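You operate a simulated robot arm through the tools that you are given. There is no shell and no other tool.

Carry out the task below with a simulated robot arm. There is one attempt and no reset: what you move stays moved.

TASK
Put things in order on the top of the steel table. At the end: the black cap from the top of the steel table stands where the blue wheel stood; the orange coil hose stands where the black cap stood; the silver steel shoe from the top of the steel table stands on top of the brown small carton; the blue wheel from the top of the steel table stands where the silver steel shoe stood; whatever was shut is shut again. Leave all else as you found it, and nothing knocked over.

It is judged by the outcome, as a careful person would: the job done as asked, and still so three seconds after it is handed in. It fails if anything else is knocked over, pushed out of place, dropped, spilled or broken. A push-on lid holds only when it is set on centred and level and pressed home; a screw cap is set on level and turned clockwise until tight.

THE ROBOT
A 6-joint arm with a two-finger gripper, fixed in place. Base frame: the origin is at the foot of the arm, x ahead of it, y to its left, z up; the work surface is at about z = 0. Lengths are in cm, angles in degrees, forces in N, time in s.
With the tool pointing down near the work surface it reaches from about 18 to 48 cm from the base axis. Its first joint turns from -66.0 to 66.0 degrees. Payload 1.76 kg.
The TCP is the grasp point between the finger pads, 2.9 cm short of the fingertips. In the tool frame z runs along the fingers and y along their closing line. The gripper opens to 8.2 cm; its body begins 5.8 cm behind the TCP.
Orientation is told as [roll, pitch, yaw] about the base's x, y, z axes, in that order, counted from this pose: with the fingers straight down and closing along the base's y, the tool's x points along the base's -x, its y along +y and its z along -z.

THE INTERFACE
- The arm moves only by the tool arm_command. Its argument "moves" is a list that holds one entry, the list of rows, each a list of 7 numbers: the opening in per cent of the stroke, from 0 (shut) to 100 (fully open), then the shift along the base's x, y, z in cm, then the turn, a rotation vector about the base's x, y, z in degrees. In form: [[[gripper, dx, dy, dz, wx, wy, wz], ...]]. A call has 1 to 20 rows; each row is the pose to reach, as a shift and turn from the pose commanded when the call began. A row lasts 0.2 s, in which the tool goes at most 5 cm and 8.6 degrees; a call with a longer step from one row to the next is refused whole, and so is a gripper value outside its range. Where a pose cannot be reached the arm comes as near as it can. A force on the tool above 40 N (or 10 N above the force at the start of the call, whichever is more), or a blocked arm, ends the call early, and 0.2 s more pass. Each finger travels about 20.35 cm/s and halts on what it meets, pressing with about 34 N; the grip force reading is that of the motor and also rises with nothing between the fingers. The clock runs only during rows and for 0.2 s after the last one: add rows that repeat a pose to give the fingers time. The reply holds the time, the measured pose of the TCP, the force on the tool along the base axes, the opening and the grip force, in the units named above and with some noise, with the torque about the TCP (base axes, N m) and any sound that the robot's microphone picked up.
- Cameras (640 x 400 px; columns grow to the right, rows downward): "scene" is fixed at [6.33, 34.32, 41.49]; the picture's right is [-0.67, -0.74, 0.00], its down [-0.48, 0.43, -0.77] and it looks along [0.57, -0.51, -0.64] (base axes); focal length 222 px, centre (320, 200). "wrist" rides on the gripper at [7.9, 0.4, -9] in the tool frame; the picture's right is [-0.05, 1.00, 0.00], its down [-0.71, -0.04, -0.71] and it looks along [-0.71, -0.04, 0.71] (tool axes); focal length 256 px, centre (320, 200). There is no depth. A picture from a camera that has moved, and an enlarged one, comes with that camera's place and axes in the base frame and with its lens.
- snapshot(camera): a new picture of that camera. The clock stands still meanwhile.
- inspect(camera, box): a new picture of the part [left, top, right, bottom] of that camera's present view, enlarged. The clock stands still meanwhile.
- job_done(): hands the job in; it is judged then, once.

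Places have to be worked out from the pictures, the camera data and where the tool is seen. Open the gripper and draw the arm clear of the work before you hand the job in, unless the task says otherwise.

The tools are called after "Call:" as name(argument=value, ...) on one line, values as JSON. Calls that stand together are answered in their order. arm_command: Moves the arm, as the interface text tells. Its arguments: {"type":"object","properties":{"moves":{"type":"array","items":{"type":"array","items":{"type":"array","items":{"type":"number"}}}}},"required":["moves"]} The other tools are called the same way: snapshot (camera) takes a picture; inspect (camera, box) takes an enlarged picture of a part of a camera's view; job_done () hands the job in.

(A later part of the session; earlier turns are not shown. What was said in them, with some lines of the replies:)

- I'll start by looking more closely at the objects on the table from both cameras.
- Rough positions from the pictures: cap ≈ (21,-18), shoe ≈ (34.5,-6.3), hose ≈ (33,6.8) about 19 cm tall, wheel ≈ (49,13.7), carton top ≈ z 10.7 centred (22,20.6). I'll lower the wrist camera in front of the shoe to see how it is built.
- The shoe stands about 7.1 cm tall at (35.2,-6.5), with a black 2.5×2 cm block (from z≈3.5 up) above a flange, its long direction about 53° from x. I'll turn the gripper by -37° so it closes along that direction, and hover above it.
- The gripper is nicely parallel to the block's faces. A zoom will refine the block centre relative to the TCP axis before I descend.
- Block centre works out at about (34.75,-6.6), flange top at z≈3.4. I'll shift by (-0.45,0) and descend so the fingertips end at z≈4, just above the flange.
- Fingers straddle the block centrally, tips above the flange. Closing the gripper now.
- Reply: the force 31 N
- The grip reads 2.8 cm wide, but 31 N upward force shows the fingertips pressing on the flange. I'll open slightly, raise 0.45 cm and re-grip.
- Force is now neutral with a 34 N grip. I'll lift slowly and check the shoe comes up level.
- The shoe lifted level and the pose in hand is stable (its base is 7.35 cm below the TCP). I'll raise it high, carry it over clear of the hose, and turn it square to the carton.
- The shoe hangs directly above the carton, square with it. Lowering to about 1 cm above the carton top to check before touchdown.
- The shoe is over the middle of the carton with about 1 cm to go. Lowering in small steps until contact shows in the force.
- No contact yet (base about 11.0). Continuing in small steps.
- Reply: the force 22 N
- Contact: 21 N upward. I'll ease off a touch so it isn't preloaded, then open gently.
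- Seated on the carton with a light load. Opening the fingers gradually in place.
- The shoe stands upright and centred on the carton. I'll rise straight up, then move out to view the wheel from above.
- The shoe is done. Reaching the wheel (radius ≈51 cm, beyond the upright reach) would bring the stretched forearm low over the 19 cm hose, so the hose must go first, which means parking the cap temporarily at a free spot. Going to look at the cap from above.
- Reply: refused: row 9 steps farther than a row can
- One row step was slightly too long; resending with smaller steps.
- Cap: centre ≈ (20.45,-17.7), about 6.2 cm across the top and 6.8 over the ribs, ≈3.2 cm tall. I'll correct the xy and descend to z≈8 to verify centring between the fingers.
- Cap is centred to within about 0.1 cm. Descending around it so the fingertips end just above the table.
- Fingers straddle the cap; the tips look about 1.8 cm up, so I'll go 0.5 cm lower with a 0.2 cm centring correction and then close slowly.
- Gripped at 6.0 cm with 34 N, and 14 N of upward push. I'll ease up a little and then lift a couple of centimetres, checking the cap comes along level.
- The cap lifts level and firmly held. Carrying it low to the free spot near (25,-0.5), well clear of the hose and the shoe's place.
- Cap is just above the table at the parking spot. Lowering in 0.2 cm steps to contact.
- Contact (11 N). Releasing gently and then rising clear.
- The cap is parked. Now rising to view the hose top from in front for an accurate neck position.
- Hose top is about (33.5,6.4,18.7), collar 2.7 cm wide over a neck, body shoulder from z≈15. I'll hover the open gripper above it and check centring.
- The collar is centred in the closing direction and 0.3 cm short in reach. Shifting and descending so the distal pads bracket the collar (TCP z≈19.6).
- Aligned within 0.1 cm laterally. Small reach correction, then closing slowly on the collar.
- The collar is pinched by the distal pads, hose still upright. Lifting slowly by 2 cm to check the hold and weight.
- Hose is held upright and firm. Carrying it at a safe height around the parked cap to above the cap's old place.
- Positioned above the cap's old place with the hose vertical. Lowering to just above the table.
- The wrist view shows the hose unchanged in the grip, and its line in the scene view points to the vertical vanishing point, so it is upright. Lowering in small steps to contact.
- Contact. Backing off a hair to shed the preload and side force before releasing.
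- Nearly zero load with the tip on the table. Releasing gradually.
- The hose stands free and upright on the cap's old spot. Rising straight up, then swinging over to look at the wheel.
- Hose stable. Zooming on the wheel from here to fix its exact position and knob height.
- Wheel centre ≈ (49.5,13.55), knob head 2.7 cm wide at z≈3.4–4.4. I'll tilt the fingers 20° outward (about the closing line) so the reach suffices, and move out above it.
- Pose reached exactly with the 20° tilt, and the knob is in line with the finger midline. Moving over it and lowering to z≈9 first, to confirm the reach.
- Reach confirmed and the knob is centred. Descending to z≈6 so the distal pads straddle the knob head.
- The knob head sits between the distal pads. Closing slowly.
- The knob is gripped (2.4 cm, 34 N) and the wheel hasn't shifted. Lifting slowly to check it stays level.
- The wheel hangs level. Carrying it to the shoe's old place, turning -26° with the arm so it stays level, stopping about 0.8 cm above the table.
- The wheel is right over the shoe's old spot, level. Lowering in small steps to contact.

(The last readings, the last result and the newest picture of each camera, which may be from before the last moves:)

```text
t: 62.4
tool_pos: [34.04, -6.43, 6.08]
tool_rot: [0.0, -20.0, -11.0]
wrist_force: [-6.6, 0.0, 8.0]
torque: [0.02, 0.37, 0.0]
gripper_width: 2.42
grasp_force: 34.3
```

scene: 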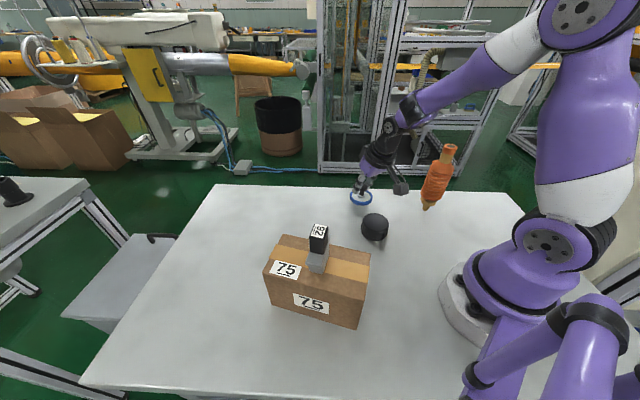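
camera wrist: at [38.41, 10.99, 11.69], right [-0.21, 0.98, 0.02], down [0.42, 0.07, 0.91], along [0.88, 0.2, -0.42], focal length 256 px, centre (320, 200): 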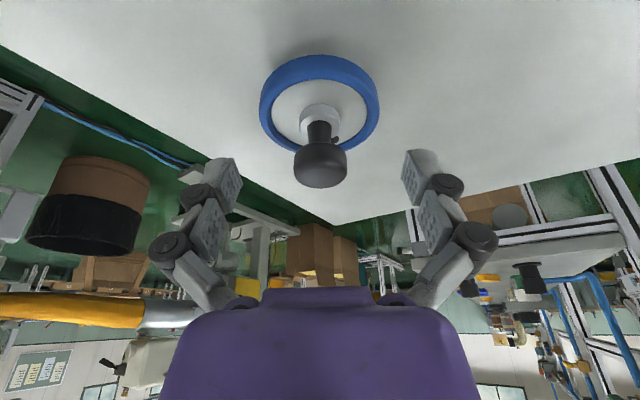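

Contact. Easing 0.05 cm and releasing slowly.

Call:
arm_command(moves=[[[20, 0, 0, 0.05, 0, 0, 0], [20, 0, 0, 0.05, 0, 0, 0], [28, 0, 0, 0.05, 0, 0, 0], [34, 0, 0, 0.05, 0, 0, 0], [42, 0, 0, 0.05, 0, 0, 0], [55, 0, 0, 0.05, 0, 0, 0], [75, 0, 0, 0.05, 0, 0, 0], [100, 0, 0, 0.05, 0, 0, 0], [100, 0, 0, 0.05, 0, 0, 0]]])

Call:
inspect(camera="wrist", box=[180, 40, 460, 240])

Call:
inspect(camera="scene", box=[300, 150, 420, 240])

```text
t: 64.4
tool_pos: [33.98, -6.29, 6.1]
tool_rot: [-0.1, -20.0, -11.0]
wrist_force: [0.3, 0.1, 0.0]
torque: [0.02, -0.02, -0.03]
gripper_width: 8.2
grasp_force: 0.1
```

```text
2.00 times, centred on (320, 140) of wrist
camera zoom: at [23.68, -4.05, 11.77], right [0.24, 0.97, 0.02], down [0.41, -0.12, 0.91], along [0.88, -0.21, -0.42], focal length 512 px, centre (320, 320)
```

zoom: 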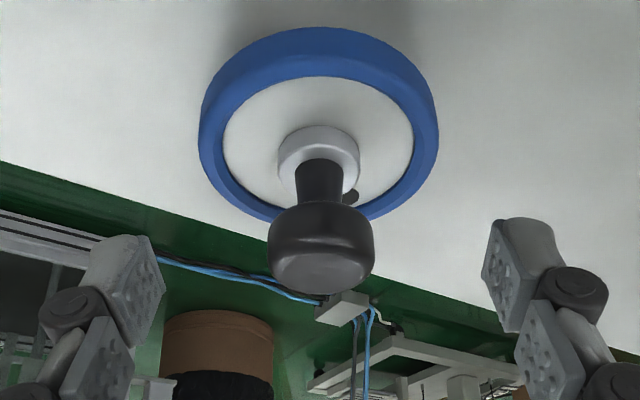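

```text
4.44 times, centred on (360, 195) of scene
camera zoom: at [6.33, 34.32, 41.49], right [-0.67, -0.74, 0.0], down [-0.48, 0.43, -0.77], along [0.57, -0.51, -0.64], focal length 988 px, centre (142, 222)
```

zoom: 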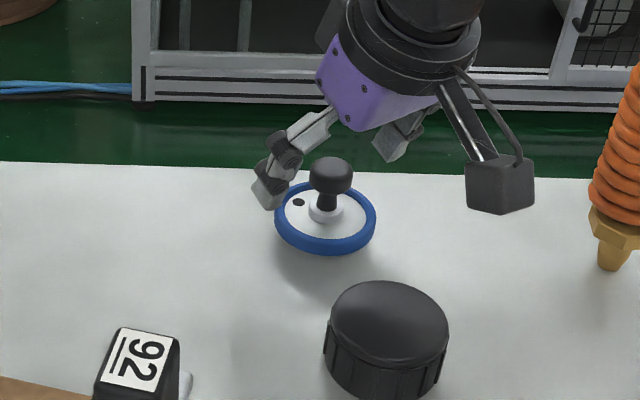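

The wheel stands flat on the shoe's old place. Rising straight off the knob, then going back over the parked cap keeping the 20° tilt.

Call:
arm_command(moves=[[[100, 0, 0, 1.5, 0, 0, 0], [100, 0, 0, 4, 0, 0, 0], [100, 0, 0, 7, 0, 0, 0], [100, -2, 1.2, 9, 0, 0, 2], [100, -4.5, 2.8, 9, 0, 0, 5], [100, -7, 4.3, 8.5, 0, 0, 8], [100, -9.6, 5.8, 8, 0, 0, 10], [100, -9.6, 5.8, 6, 0, 0, 10], [100, -9.6, 5.8, 6, 0, 0, 10]]])

Call:
snapshot(camera="wrist")

Call:
inspect(camera="scene", box=[320, 150, 440, 250])

```text
t: 66.4
tool_pos: [24.23, -0.7, 12.22]
tool_rot: [0.1, -20.0, -1.0]
wrist_force: [-0.2, 0.0, -1.0]
torque: [0.0, 0.02, -0.01]
gripper_width: 8.21
grasp_force: 0.2
```

```text
taken
camera wrist: at [13.69, -0.12, 17.86], right [0.07, 1.0, 0.02], down [0.42, -0.05, 0.91], along [0.9, -0.05, -0.42], focal length 256 px, centre (320, 200)
```

wrist: 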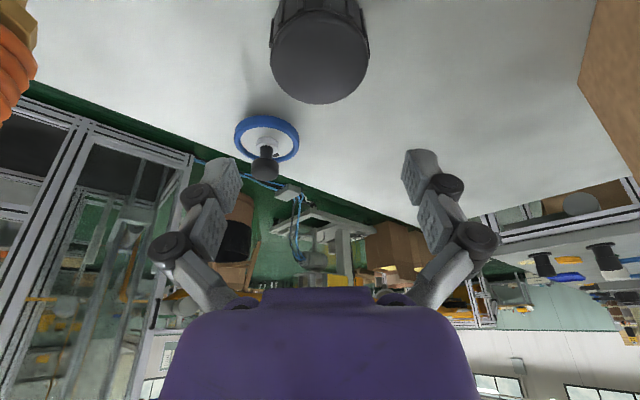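

```text
4.00 times, centred on (380, 200) of scene
camera zoom: at [6.32, 34.32, 41.49], right [-0.67, -0.74, 0.0], down [-0.48, 0.43, -0.77], along [0.57, -0.51, -0.64], focal length 889 px, centre (80, 200)
```

zoom: 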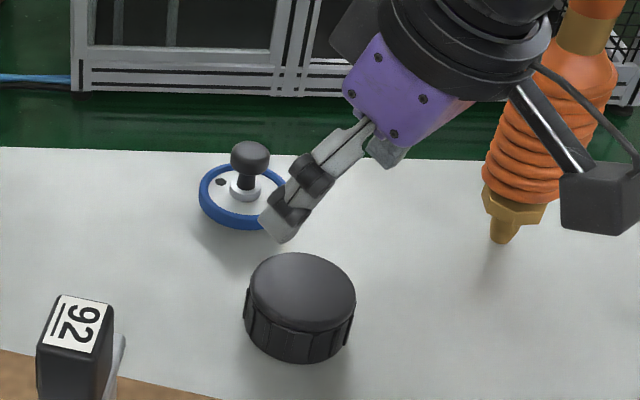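

Aligned laterally over the parked cap (25.0,-0.6). Descending to z≈6 and checking, then to grip height.

Call:
arm_command(moves=[[[100, 0.05, 0, -2, 0, 0, 0], [100, 0.05, 0, -4.5, 0, 0, 0], [100, 0.05, 0, -6.2, 0, 0, 0], [100, 0.05, 0, -6.2, 0, 0, 0]]])

Call:
snapshot(camera="wrist")

Call:
inspect(camera="scene", box=[320, 150, 440, 250])

```text
t: 67.4
tool_pos: [24.78, -0.59, 6.15]
tool_rot: [0.1, -19.8, -1.0]
wrist_force: [-0.4, -0.4, 0.5]
torque: [-0.02, 0.0, 0.01]
gripper_width: 8.2
grasp_force: 0.1
out of reach, approached as far as the arm can: row 3, 4
```

```text
taken
camera wrist: at [14.26, -0.01, 11.81], right [0.07, 1.0, 0.02], down [0.42, -0.05, 0.9], along [0.9, -0.05, -0.43], focal length 256 px, centre (320, 200)
```

wrist: 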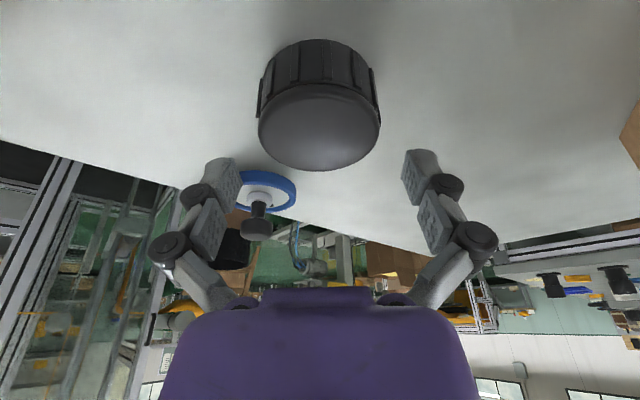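

```text
4.00 times, centred on (380, 200) of scene
camera zoom: at [6.33, 34.32, 41.49], right [-0.67, -0.74, 0.0], down [-0.48, 0.43, -0.77], along [0.57, -0.51, -0.64], focal length 889 px, centre (80, 200)
```

zoom: 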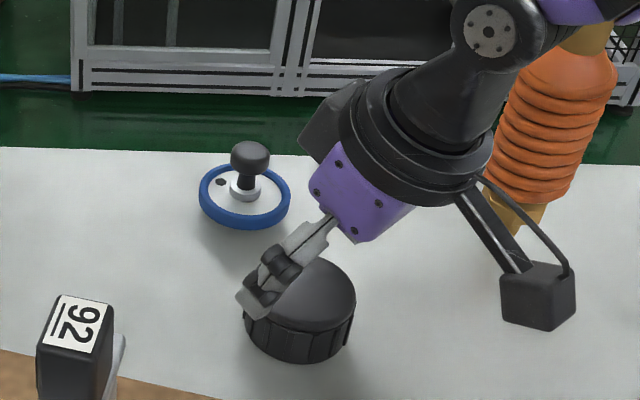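

Out of reach inward at this tilt, so the parked cap is too close in for a tilted grip. I'll back up, un-tilt, move the cap upright to a spot farther out (38,10.4), and regrip it tilted there.

Call:
arm_command(moves=[[[100, 0, 0, 2, 0, 0, 0], [100, 0.1, 0, 5, 0, 0, 0], [100, 0.2, 0, 6, 0.12, 7, 0], [100, 0.4, 0, 6, 0.24, 14, 0], [100, 0.65, 0, 6, 0.35, 20, 0], [100, 0.65, 0, 6, 0.35, 20, 0]]])

Call:
snapshot(camera="wrist")

```text
t: 68.8
tool_pos: [25.4, -0.48, 12.23]
tool_rot: [0.0, 0.1, -1.0]
wrist_force: [0.5, 0.3, 0.2]
torque: [0.02, 0.02, 0.0]
gripper_width: 8.15
grasp_force: 0.1
```

```text
taken
camera wrist: at [17.48, 0.01, 21.02], right [0.07, 1.0, 0.0], down [0.71, -0.05, 0.71], along [0.7, -0.05, -0.71], focal length 256 px, centre (320, 200)
```

wrist: 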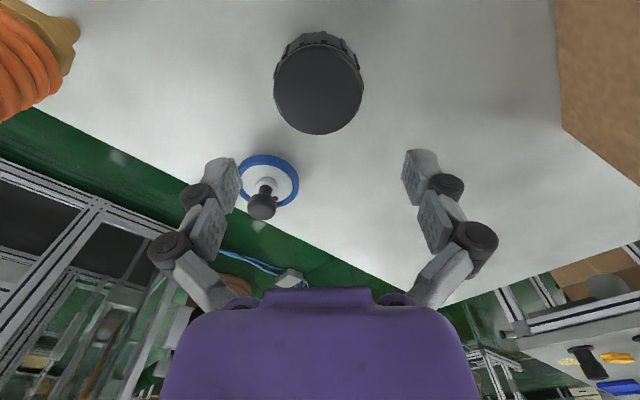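

Upright again at (25.4,-0.5,12.2); the cap centre is at (24.97,-0.65). Correcting and descending around it.

Call:
arm_command(moves=[[[100, -0.43, -0.16, -1.5, 0, 0, 0], [100, -0.43, -0.16, -4, 0, 0, 0], [100, -0.43, -0.16, -6, 0, 0, 0], [100, -0.43, -0.16, -6, 0, 0, 0]]])

Call:
snapshot(camera="wrist")

```text
t: 69.8
tool_pos: [25.05, -0.59, 6.04]
tool_rot: [0.0, -0.1, -1.0]
wrist_force: [0.2, -0.1, -0.3]
torque: [0.0, 0.02, 0.04]
gripper_width: 8.21
grasp_force: 0.0
```

```text
taken
camera wrist: at [17.0, -0.19, 14.96], right [0.07, 1.0, 0.0], down [0.71, -0.05, 0.71], along [0.71, -0.05, -0.71], focal length 256 px, centre (320, 200)
```

wrist: 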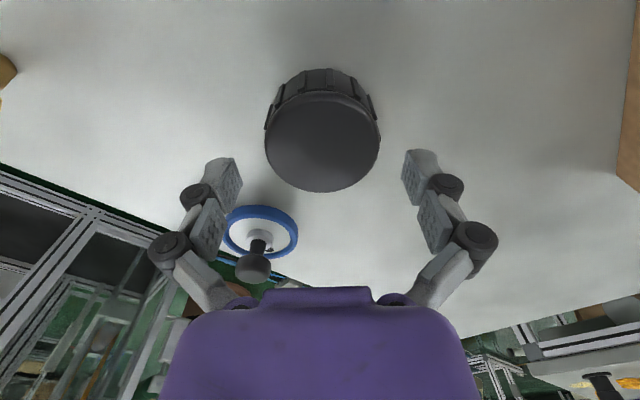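

Centred. Descending the last 2.65 cm and closing slowly, as before.

Call:
arm_command(moves=[[[100, 0, 0, -1, 0, 0, 0], [100, 0, 0, -2, 0, 0, 0], [100, 0, 0, -2.6, 0, 0, 0], [100, 0, 0, -2.6, 0, 0, 0], [92, 0, 0, -2.6, 0, 0, 0], [85, 0, 0, -2.6, 0, 0, 0], [78, 0, 0, -2.6, 0, 0, 0], [70, 0, 0, -2.6, 0, 0, 0], [68, 0, 0, -2.6, 0, 0, 0]]])

Call:
snapshot(camera="wrist")

```text
t: 71.8
tool_pos: [25.15, -0.84, 3.41]
tool_rot: [0.0, 0.1, -1.0]
wrist_force: [-2.8, 0.1, 14.0]
torque: [-0.03, 0.17, 0.04]
gripper_width: 5.98
grasp_force: 34.3
```

```text
taken
camera wrist: at [17.1, -0.27, 12.36], right [0.07, 1.0, 0.0], down [0.71, -0.05, 0.71], along [0.71, -0.05, -0.71], focal length 256 px, centre (320, 200)
```

wrist: 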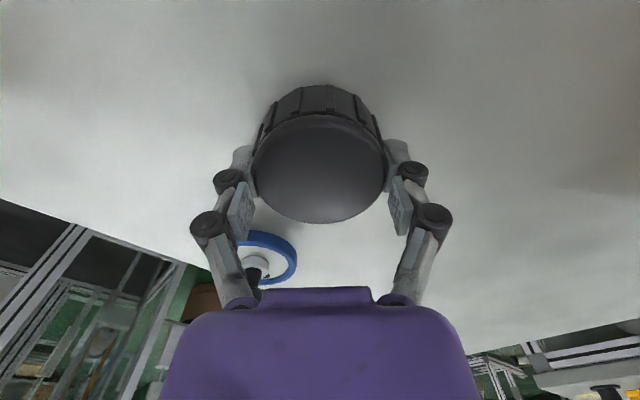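

Same firm grip. Lifting and carrying the cap to the farther parking spot at about (38,10.4).

Call:
arm_command(moves=[[[68, 0, 0, 0.3, 0, 0, 0], [68, 0, 0, 1.2, 0, 0, 0], [68, 0, 0, 3, 0, 0, 0], [68, 1.5, 1.2, 4.5, 0, 0, 2], [68, 4, 3.4, 5, 0, 0, 5], [68, 6.8, 5.8, 5, 0, 0, 8], [68, 9.6, 8.2, 5, 0, 0, 12], [68, 12, 10.2, 5, 0, 0, 15], [68, 13, 11.05, 5, 0, 0, 16], [68, 13, 11.05, 4, 0, 0, 16], [68, 13, 11.05, 2, 0, 0, 16], [68, 13, 11.05, 0.8, 0, 0, 16], [68, 13, 11.05, 0.4, 0, 0, 16], [68, 13, 11.05, 0.4, 0, 0, 16]]])

Call:
snapshot(camera="wrist")

Call:
snapshot(camera="scene")

```text
t: 74.8
tool_pos: [38.1, 10.27, 3.88]
tool_rot: [0.0, 0.0, 15.0]
wrist_force: [-0.2, 0.4, 0.5]
torque: [0.02, -0.03, -0.01]
gripper_width: 5.99
grasp_force: 34.2
```

```text
taken
camera wrist: at [30.22, 8.63, 12.72], right [-0.21, 0.98, 0.0], down [0.69, 0.15, 0.71], along [0.69, 0.15, -0.71], focal length 256 px, centre (320, 200)
```

wrist: 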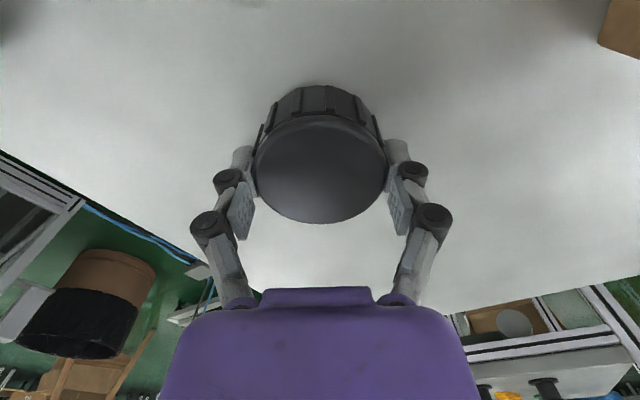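

```text
taken
```

scene: 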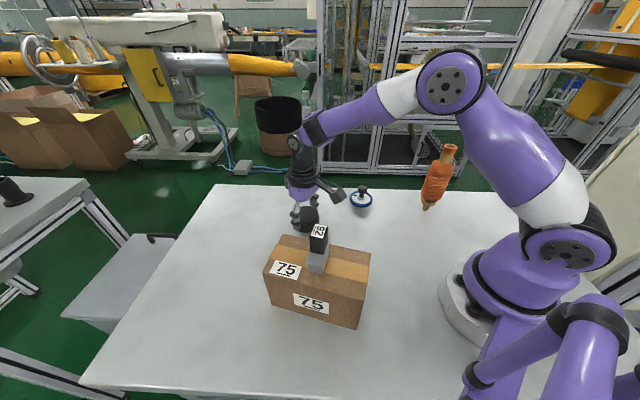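

Cap held about 0.4 cm above the new parking spot. Lowering to contact.

Call:
arm_command(moves=[[[68, 0, 0, -0.2, 0, 0, 0], [68, 0, 0, -0.35, 0, 0, 0], [68, 0, 0, -0.45, 0, 0, 0]]])

```text
t: 75.6
tool_pos: [38.05, 10.27, 3.46]
tool_rot: [-0.1, 0.0, 15.1]
wrist_force: [-2.8, -1.5, 6.7]
torque: [-0.06, 0.09, 0.0]
gripper_width: 5.98
grasp_force: 34.0
```

Contact. Releasing, rising, then tilting 20° outward above the cap.

Call:
arm_command(moves=[[[74, 0, 0, 0.05, 0, 0, 0], [80, 0, 0, 0.05, 0, 0, 0], [90, 0, 0, 0.05, 0, 0, 0], [100, 0, 0, 0.05, 0, 0, 0], [100, 0, 0, 0.1, 0, 0, 0], [100, 0, 0, 2, 0, 0, 0], [100, 0, 0, 5, 0, 0, 0], [100, 0, 0, 8, 0, 0, 0], [100, -0.2, 0, 8, 1.8, -6.8, 0], [100, -0.4, -0.1, 8, 3.6, -13.5, 0], [100, -0.63, -0.17, 8, 5.2, -19.3, 0], [100, -0.63, -0.17, 8, 5.2, -19.3, 0]]])

Call:
snapshot(camera="wrist")

Call:
inspect(camera="scene", box=[260, 150, 380, 250])

```text
t: 78.2
tool_pos: [37.51, 10.16, 11.38]
tool_rot: [0.1, -20.2, 15.0]
wrist_force: [0.4, -0.1, -0.6]
torque: [0.01, 0.04, -0.02]
gripper_width: 8.22
grasp_force: 0.1
```

```text
taken
camera wrist: at [27.15, 7.74, 17.04], right [-0.21, 0.98, 0.02], down [0.42, 0.07, 0.91], along [0.88, 0.2, -0.42], focal length 256 px, centre (320, 200)
```

wrist: 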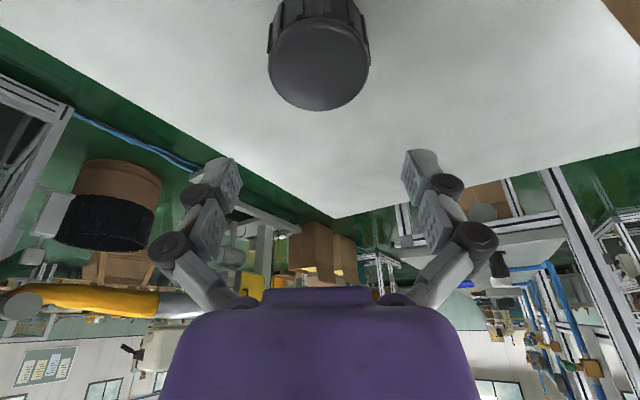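

```text
4.00 times, centred on (320, 200) of scene
camera zoom: at [6.32, 34.32, 41.49], right [-0.67, -0.74, 0.0], down [-0.48, 0.43, -0.77], along [0.57, -0.51, -0.64], focal length 889 px, centre (320, 200)
```

zoom: 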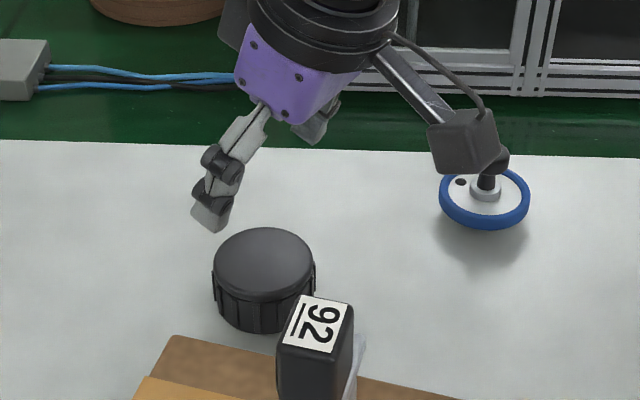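

The cap is parked upright at ≈(38.05,10.3), and the tilted gripper is above it. Correcting 0.14 cm sideways and descending to z≈5.5.

Call:
arm_command(moves=[[[100, 0, -0.12, -2, 0, 0, 0], [100, 0, -0.12, -4.2, 0, 0, 0], [100, 0, -0.12, -5.9, 0, 0, 0], [100, 0, -0.12, -5.9, 0, 0, 0]]])

Call:
snapshot(camera="wrist")

Call:
inspect(camera="scene", box=[260, 150, 380, 250])

```text
t: 79.2
tool_pos: [37.44, 9.95, 5.42]
tool_rot: [0.1, -20.1, 15.0]
wrist_force: [-0.1, -0.1, -1.2]
torque: [-0.01, 0.0, 0.0]
gripper_width: 8.22
grasp_force: 0.2
```

```text
taken
camera wrist: at [27.19, 7.58, 11.11], right [-0.21, 0.98, 0.02], down [0.42, 0.07, 0.91], along [0.88, 0.2, -0.42], focal length 256 px, centre (320, 200)
```

wrist: 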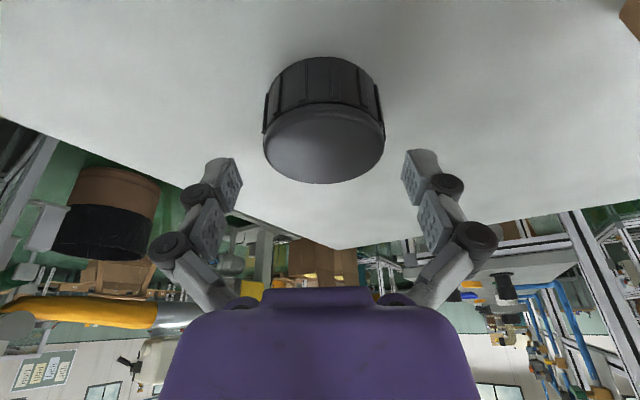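

```text
4.00 times, centred on (320, 200) of scene
camera zoom: at [6.33, 34.32, 41.49], right [-0.67, -0.74, 0.0], down [-0.48, 0.43, -0.77], along [0.57, -0.51, -0.64], focal length 889 px, centre (320, 200)
```

zoom: 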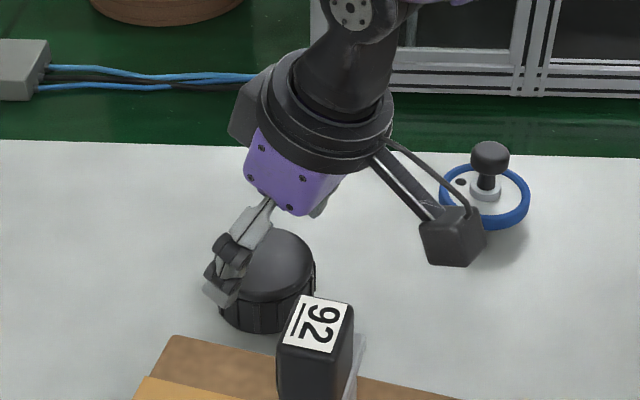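

Centred well enough. Down to z≈3.8 and closing slowly.

Call:
arm_command(moves=[[[100, 0, 0.06, -0.8, 0, 0, 0], [100, 0, 0.06, -1.6, 0, 0, 0], [100, 0, 0.06, -1.6, 0, 0, 0], [92, 0, 0.06, -1.6, 0, 0, 0], [86, 0, 0.06, -1.6, 0, 0, 0], [80, 0, 0.06, -1.6, 0, 0, 0], [74, 0, 0.06, -1.6, 0, 0, 0], [70, 0, 0.06, -1.6, 0, 0, 0], [66, 0, 0.06, -1.6, 0, 0, 0], [66, 0, 0.06, -1.6, 0, 0, 0]]])

Call:
snapshot(camera="wrist")

Call:
inspect(camera="scene", box=[260, 150, 380, 250])

```text
t: 81.4
tool_pos: [37.44, 10.13, 3.91]
tool_rot: [0.1, -20.1, 15.0]
wrist_force: [-2.9, 0.2, 10.5]
torque: [-0.06, 0.17, 0.03]
gripper_width: 5.98
grasp_force: 34.5
```

```text
taken
camera wrist: at [27.19, 7.73, 9.59], right [-0.21, 0.98, 0.02], down [0.42, 0.07, 0.91], along [0.88, 0.2, -0.42], focal length 256 px, centre (320, 200)
```

wrist: 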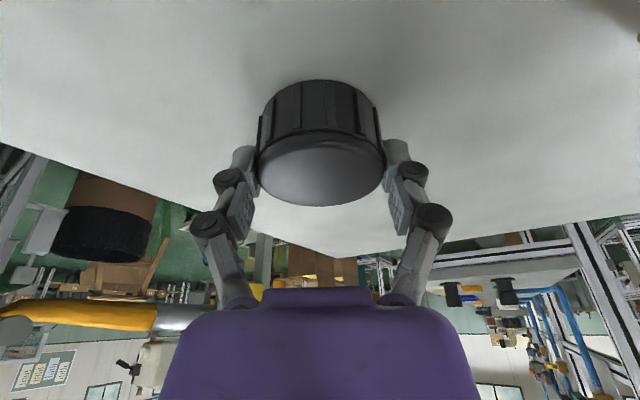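

```text
4.00 times, centred on (320, 200) of scene
camera zoom: at [6.32, 34.32, 41.49], right [-0.67, -0.74, 0.0], down [-0.48, 0.43, -0.77], along [0.57, -0.51, -0.64], focal length 889 px, centre (320, 200)
```

zoom: 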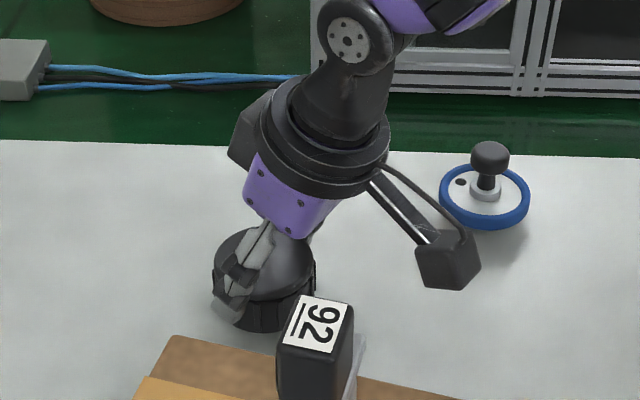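

Gripped. Lifting slowly to check that it comes up level in the tilted grip.

Call:
arm_command(moves=[[[66, 0, 0, 0.2, 0, 0, 0], [66, 0, 0, 0.6, 0, 0, 0], [66, 0, 0, 1.3, 0, 0, 0], [66, 0, 0, 2.2, 0, 0, 0], [66, 0, 0, 2.2, 0, 0, 0]]])

Call:
snapshot(camera="wrist")

Call:
inspect(camera="scene", box=[260, 150, 380, 250])

```text
t: 82.6
tool_pos: [37.45, 10.09, 6.07]
tool_rot: [0.0, -20.0, 14.9]
wrist_force: [-0.7, 0.3, 0.6]
torque: [0.01, 0.03, -0.01]
gripper_width: 5.98
grasp_force: 34.1
```

```text
taken
camera wrist: at [27.12, 7.71, 11.77], right [-0.21, 0.98, 0.02], down [0.42, 0.07, 0.91], along [0.88, 0.2, -0.42], focal length 256 px, centre (320, 200)
```

wrist: 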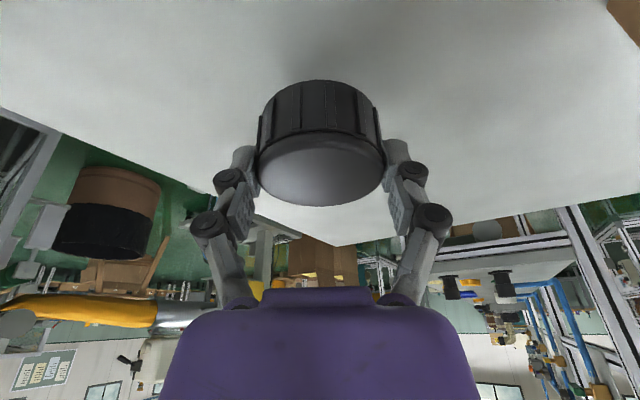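

```text
4.00 times, centred on (320, 200) of scene
camera zoom: at [6.33, 34.32, 41.49], right [-0.67, -0.74, 0.0], down [-0.48, 0.43, -0.77], along [0.57, -0.51, -0.64], focal length 889 px, centre (320, 200)
```

zoom: 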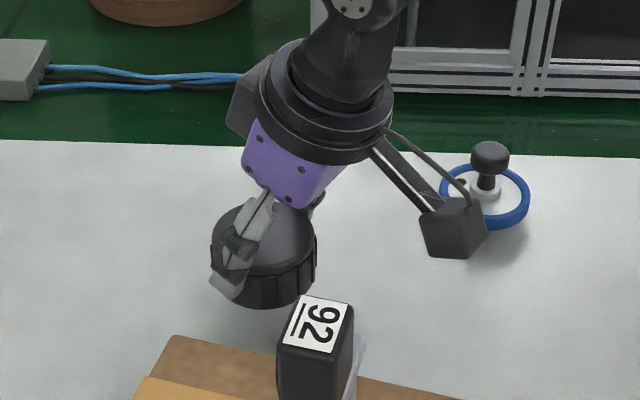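

The cap stays level. Extending out to the wheel's old place and stopping just above the table.

Call:
arm_command(moves=[[[66, 1.5, 0.4, 0.8, 0, 0, 0], [66, 4, 1.1, 1.5, 0, 0, 0], [66, 6.5, 1.85, 1.5, 0, 0, 0], [66, 9, 2.55, 1.5, 0, 0, 0], [66, 10.8, 3.05, 1.5, 0, 0, 0], [66, 11.33, 3.2, 1.5, 0, 0, 0], [66, 11.33, 3.2, 0.3, 0, 0, 0], [66, 11.33, 3.2, -1, 0, 0, 0], [66, 11.33, 3.2, -1.6, 0, 0, 0], [66, 11.33, 3.2, -1.6, 0, 0, 0]]])

Call:
snapshot(camera="wrist")

Call:
inspect(camera="scene", box=[230, 150, 310, 225])

```text
t: 84.8
tool_pos: [48.71, 13.34, 4.54]
tool_rot: [0.0, -19.9, 15.1]
wrist_force: [0.1, 0.2, -0.4]
torque: [0.0, -0.01, -0.02]
gripper_width: 6.02
grasp_force: 33.7
```

```text
taken
camera wrist: at [38.44, 10.97, 10.21], right [-0.21, 0.98, 0.02], down [0.42, 0.07, 0.91], along [0.88, 0.2, -0.42], focal length 256 px, centre (320, 200)
```

wrist: 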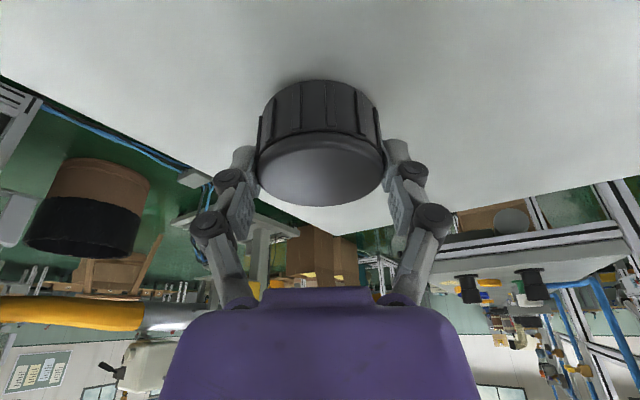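

```text
5.33 times, centred on (270, 188) of scene
camera zoom: at [6.33, 34.32, 41.49], right [-0.67, -0.74, 0.0], down [-0.48, 0.43, -0.77], along [0.57, -0.51, -0.64], focal length 1185 px, centre (587, 267)
```

zoom: 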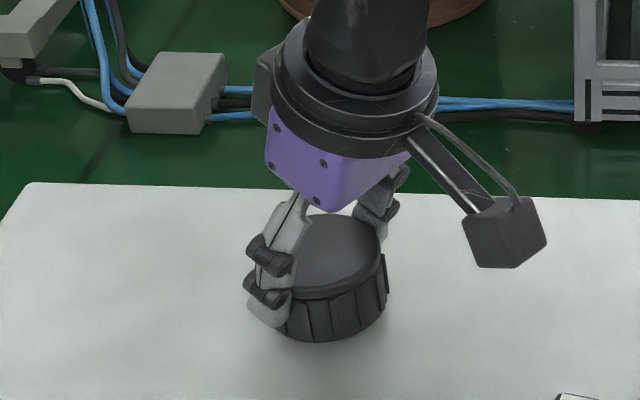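

The cap is level, right over the wheel's old place (I'll nudge it 0.25 cm further out to match my best estimate) with about 0.6 cm to go. Lowering to contact in small steps.

Call:
arm_command(moves=[[[66, 0.12, 0.03, -0.1, 0, 0, 0], [66, 0.24, 0.04, -0.25, 0, 0, 0], [66, 0.24, 0.04, -0.4, 0, 0, 0]]])

```text
t: 85.6
tool_pos: [49.11, 13.37, 4.01]
tool_rot: [0.1, -20.0, 15.0]
wrist_force: [-0.3, 1.2, -0.1]
torque: [-0.01, -0.02, -0.04]
gripper_width: 5.98
grasp_force: 33.7
```

Call:
arm_command(moves=[[[66, 0, 0, -0.1, 0, 0, 0], [66, 0, 0, -0.2, 0, 0, 0]]])

```text
t: 86.2
tool_pos: [49.1, 13.45, 3.9]
tool_rot: [0.0, -20.0, 14.9]
wrist_force: [-1.6, -1.1, 0.9]
torque: [-0.06, 0.02, 0.0]
gripper_width: 5.99
grasp_force: 34.3
```

Call:
arm_command(moves=[[[66, 0, 0, -0.06, 0, 0, 0], [66, 0, 0, -0.1, 0, 0, 0]]])

Call:
inspect(camera="scene", box=[230, 150, 310, 225])

```text
t: 86.8
tool_pos: [49.14, 13.33, 3.84]
tool_rot: [0.1, -20.3, 15.0]
wrist_force: [-7.1, -0.5, 19.5]
torque: [-0.04, 0.19, 0.01]
gripper_width: 6.0
grasp_force: 33.3
```

```text
5.33 times, centred on (270, 188) of scene
camera zoom: at [6.32, 34.32, 41.49], right [-0.67, -0.74, 0.0], down [-0.48, 0.43, -0.77], along [0.57, -0.51, -0.64], focal length 1185 px, centre (587, 267)
```

zoom: 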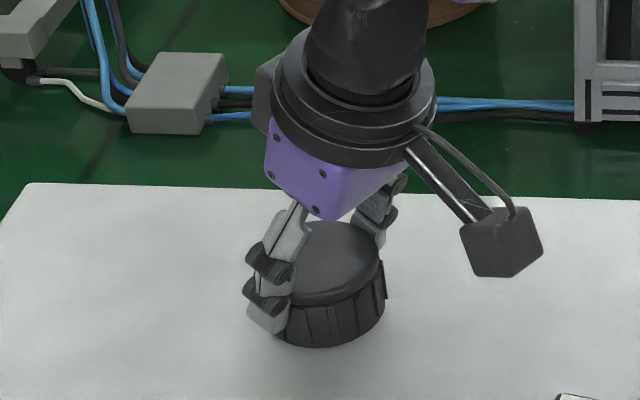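

Seated (19 N). Easing off and releasing, then backing straight up.

Call:
arm_command(moves=[[[66, 0, 0, 0.08, 0, 0, 0], [74, 0, 0, 0.08, 0, 0, 0], [80, 0, 0, 0.08, 0, 0, 0], [90, 0, 0, 0.08, 0, 0, 0], [100, 0, 0, 0.1, 0, 0, 0], [100, 0, 0, 0.1, 0, 0, 0], [100, 0, 0, 1.5, 0, 0, 0], [100, 0, 0, 3.5, 0, 0, 0], [100, 0, 0, 6, 0, 0, 0], [100, -2, -0.5, 9, 0, 0, 0], [100, -2, -0.5, 9, 0, 0, 0]]])

Call:
inspect(camera="scene", box=[230, 150, 310, 225])

Call:
snapshot(camera="wrist")

Call:
inspect(camera="scene", box=[245, 180, 299, 222])

```text
t: 89.2
tool_pos: [47.11, 12.83, 12.71]
tool_rot: [0.0, -19.9, 14.9]
wrist_force: [0.4, 0.2, 0.6]
torque: [0.01, -0.04, -0.01]
gripper_width: 8.19
grasp_force: 0.1
```

```text
5.33 times, centred on (270, 188) of scene
camera zoom: at [6.32, 34.32, 41.49], right [-0.67, -0.74, 0.0], down [-0.48, 0.43, -0.77], along [0.57, -0.51, -0.64], focal length 1185 px, centre (587, 267)
```

zoom: 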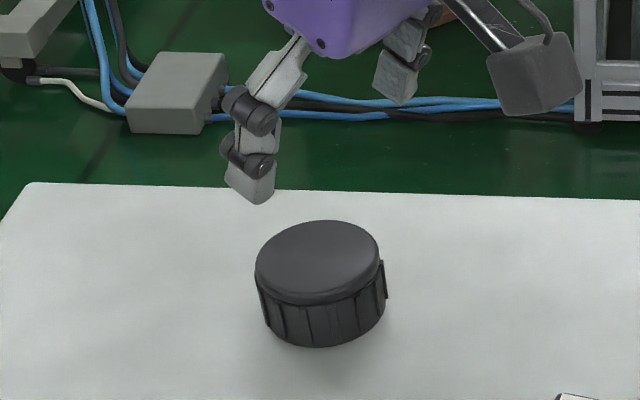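

```text
taken
camera wrist: at [36.67, 10.5, 18.41], right [-0.21, 0.98, 0.02], down [0.42, 0.07, 0.91], along [0.88, 0.2, -0.42], focal length 256 px, centre (320, 200)
```

wrist: 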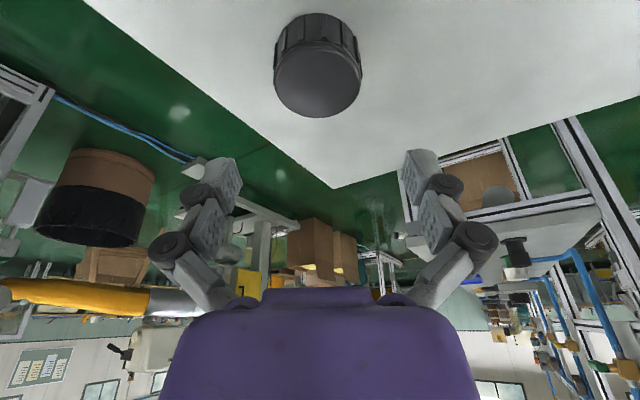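

```text
9.52 times, centred on (272, 201) of scene
camera zoom: at [6.32, 34.32, 41.49], right [-0.67, -0.74, 0.0], down [-0.48, 0.43, -0.77], along [0.57, -0.51, -0.64], focal length 2116 px, centre (777, 190)
```

zoom: 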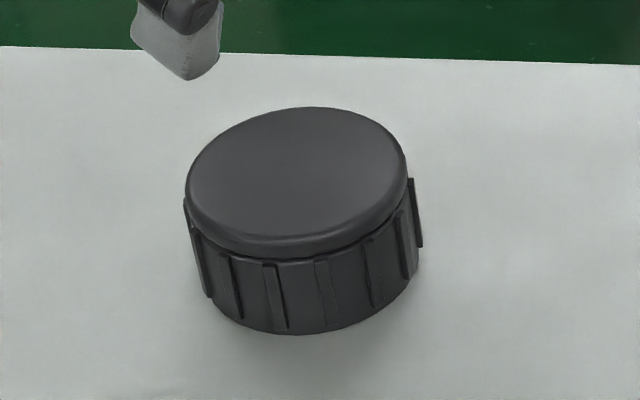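

The cap stands flat on the wheel's old spot (both cameras agree within about half a centimetre). Now retracting the arm up and back, clear of the work, and un-tilting.

Call:
arm_command(moves=[[[100, -1, -0.3, 3, 0, 0, 0], [100, -3.5, -1, 6.5, -1.7, 6.4, 0], [100, -6.5, -2.2, 9.5, -3.4, 12.9, 0], [100, -9.5, -4, 12.5, -5.2, 19.3, 0], [100, -13, -6.5, 14.5, -5.2, 19.3, 0], [100, -16.5, -9.5, 15, -5.2, 19.3, 0], [100, -19, -12.5, 15, -5.2, 19.3, 0], [100, -19, -12.5, 15, -5.2, 19.3, 0]]])

Call:
snapshot(camera="scene")

Call:
snapshot(camera="wrist")

Call:
inspect(camera="scene", box=[240, 140, 460, 278])

```text
t: 91.0
tool_pos: [28.14, 0.4, 28.05]
tool_rot: [-0.1, 0.0, 15.0]
wrist_force: [1.3, 0.6, -0.9]
torque: [-0.03, 0.0, 0.02]
gripper_width: 8.19
grasp_force: 0.2
```

```text
taken
```

scene: 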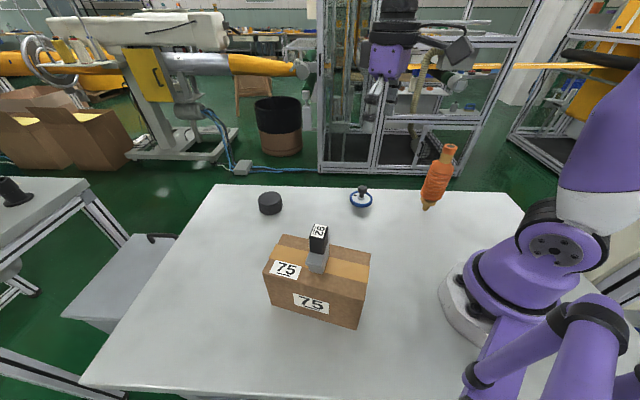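

```text
taken
camera wrist: at [20.25, -1.26, 36.95], right [-0.21, 0.98, 0.0], down [0.69, 0.15, 0.71], along [0.69, 0.15, -0.71], focal length 256 px, centre (320, 200)
```

wrist: 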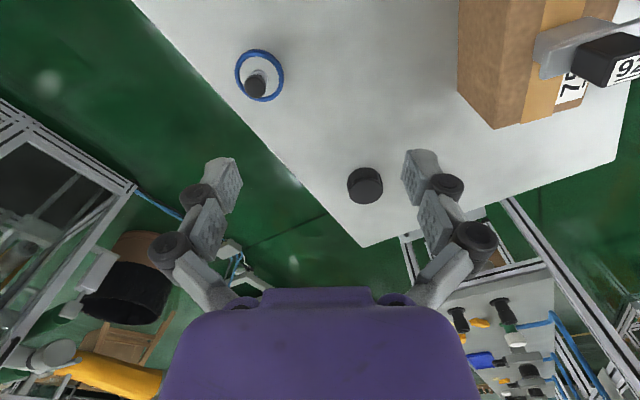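

```text
2.90 times, centred on (350, 209) of scene
camera zoom: at [6.32, 34.32, 41.49], right [-0.67, -0.74, 0.0], down [-0.48, 0.43, -0.77], along [0.57, -0.51, -0.64], focal length 644 px, centre (233, 174)
```

zoom: 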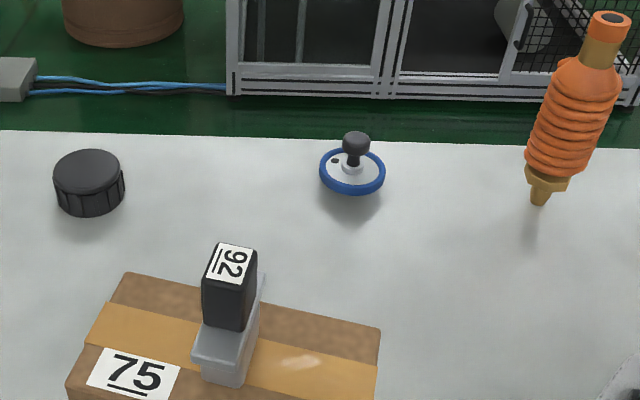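

Everything is standing as asked: cap on the wheel's old spot, wheel on the shoe's, hose upright on the cap's, shoe on the carton. The carton hasn't moved, and the arm is open and clear, so I'm handing the job in.

Call:
job_done()

```text
The job is handed in.
```

I finished the rearrangement and handed the job in. Nothing was knocked over or dropped. Positions are estimated from the cameras.

| Item | Where it stands now | Estimated placement |
|---|---|---|
| Black cap | The blue wheel's old spot | Within about 0.5 cm |
| Orange coil hose | The black cap's old spot, upright | Within about 0.3 cm |
| Silver steel shoe | On top of the brown carton, upright and near the centre | – |
| Blue wheel | The steel shoe's old spot, flat on the table | Within about 0.7 cm |

I set the cap down twice on free table along the way. I moved it first so the hose could go before I reached out to the wheel. I moved it again because the tilted grip needed to reach the wheel's spot couldn't get to it so close in.

The carton stayed where it was and I opened nothing, so there was nothing to shut again. The gripper is open and the arm is drawn clear of the work.
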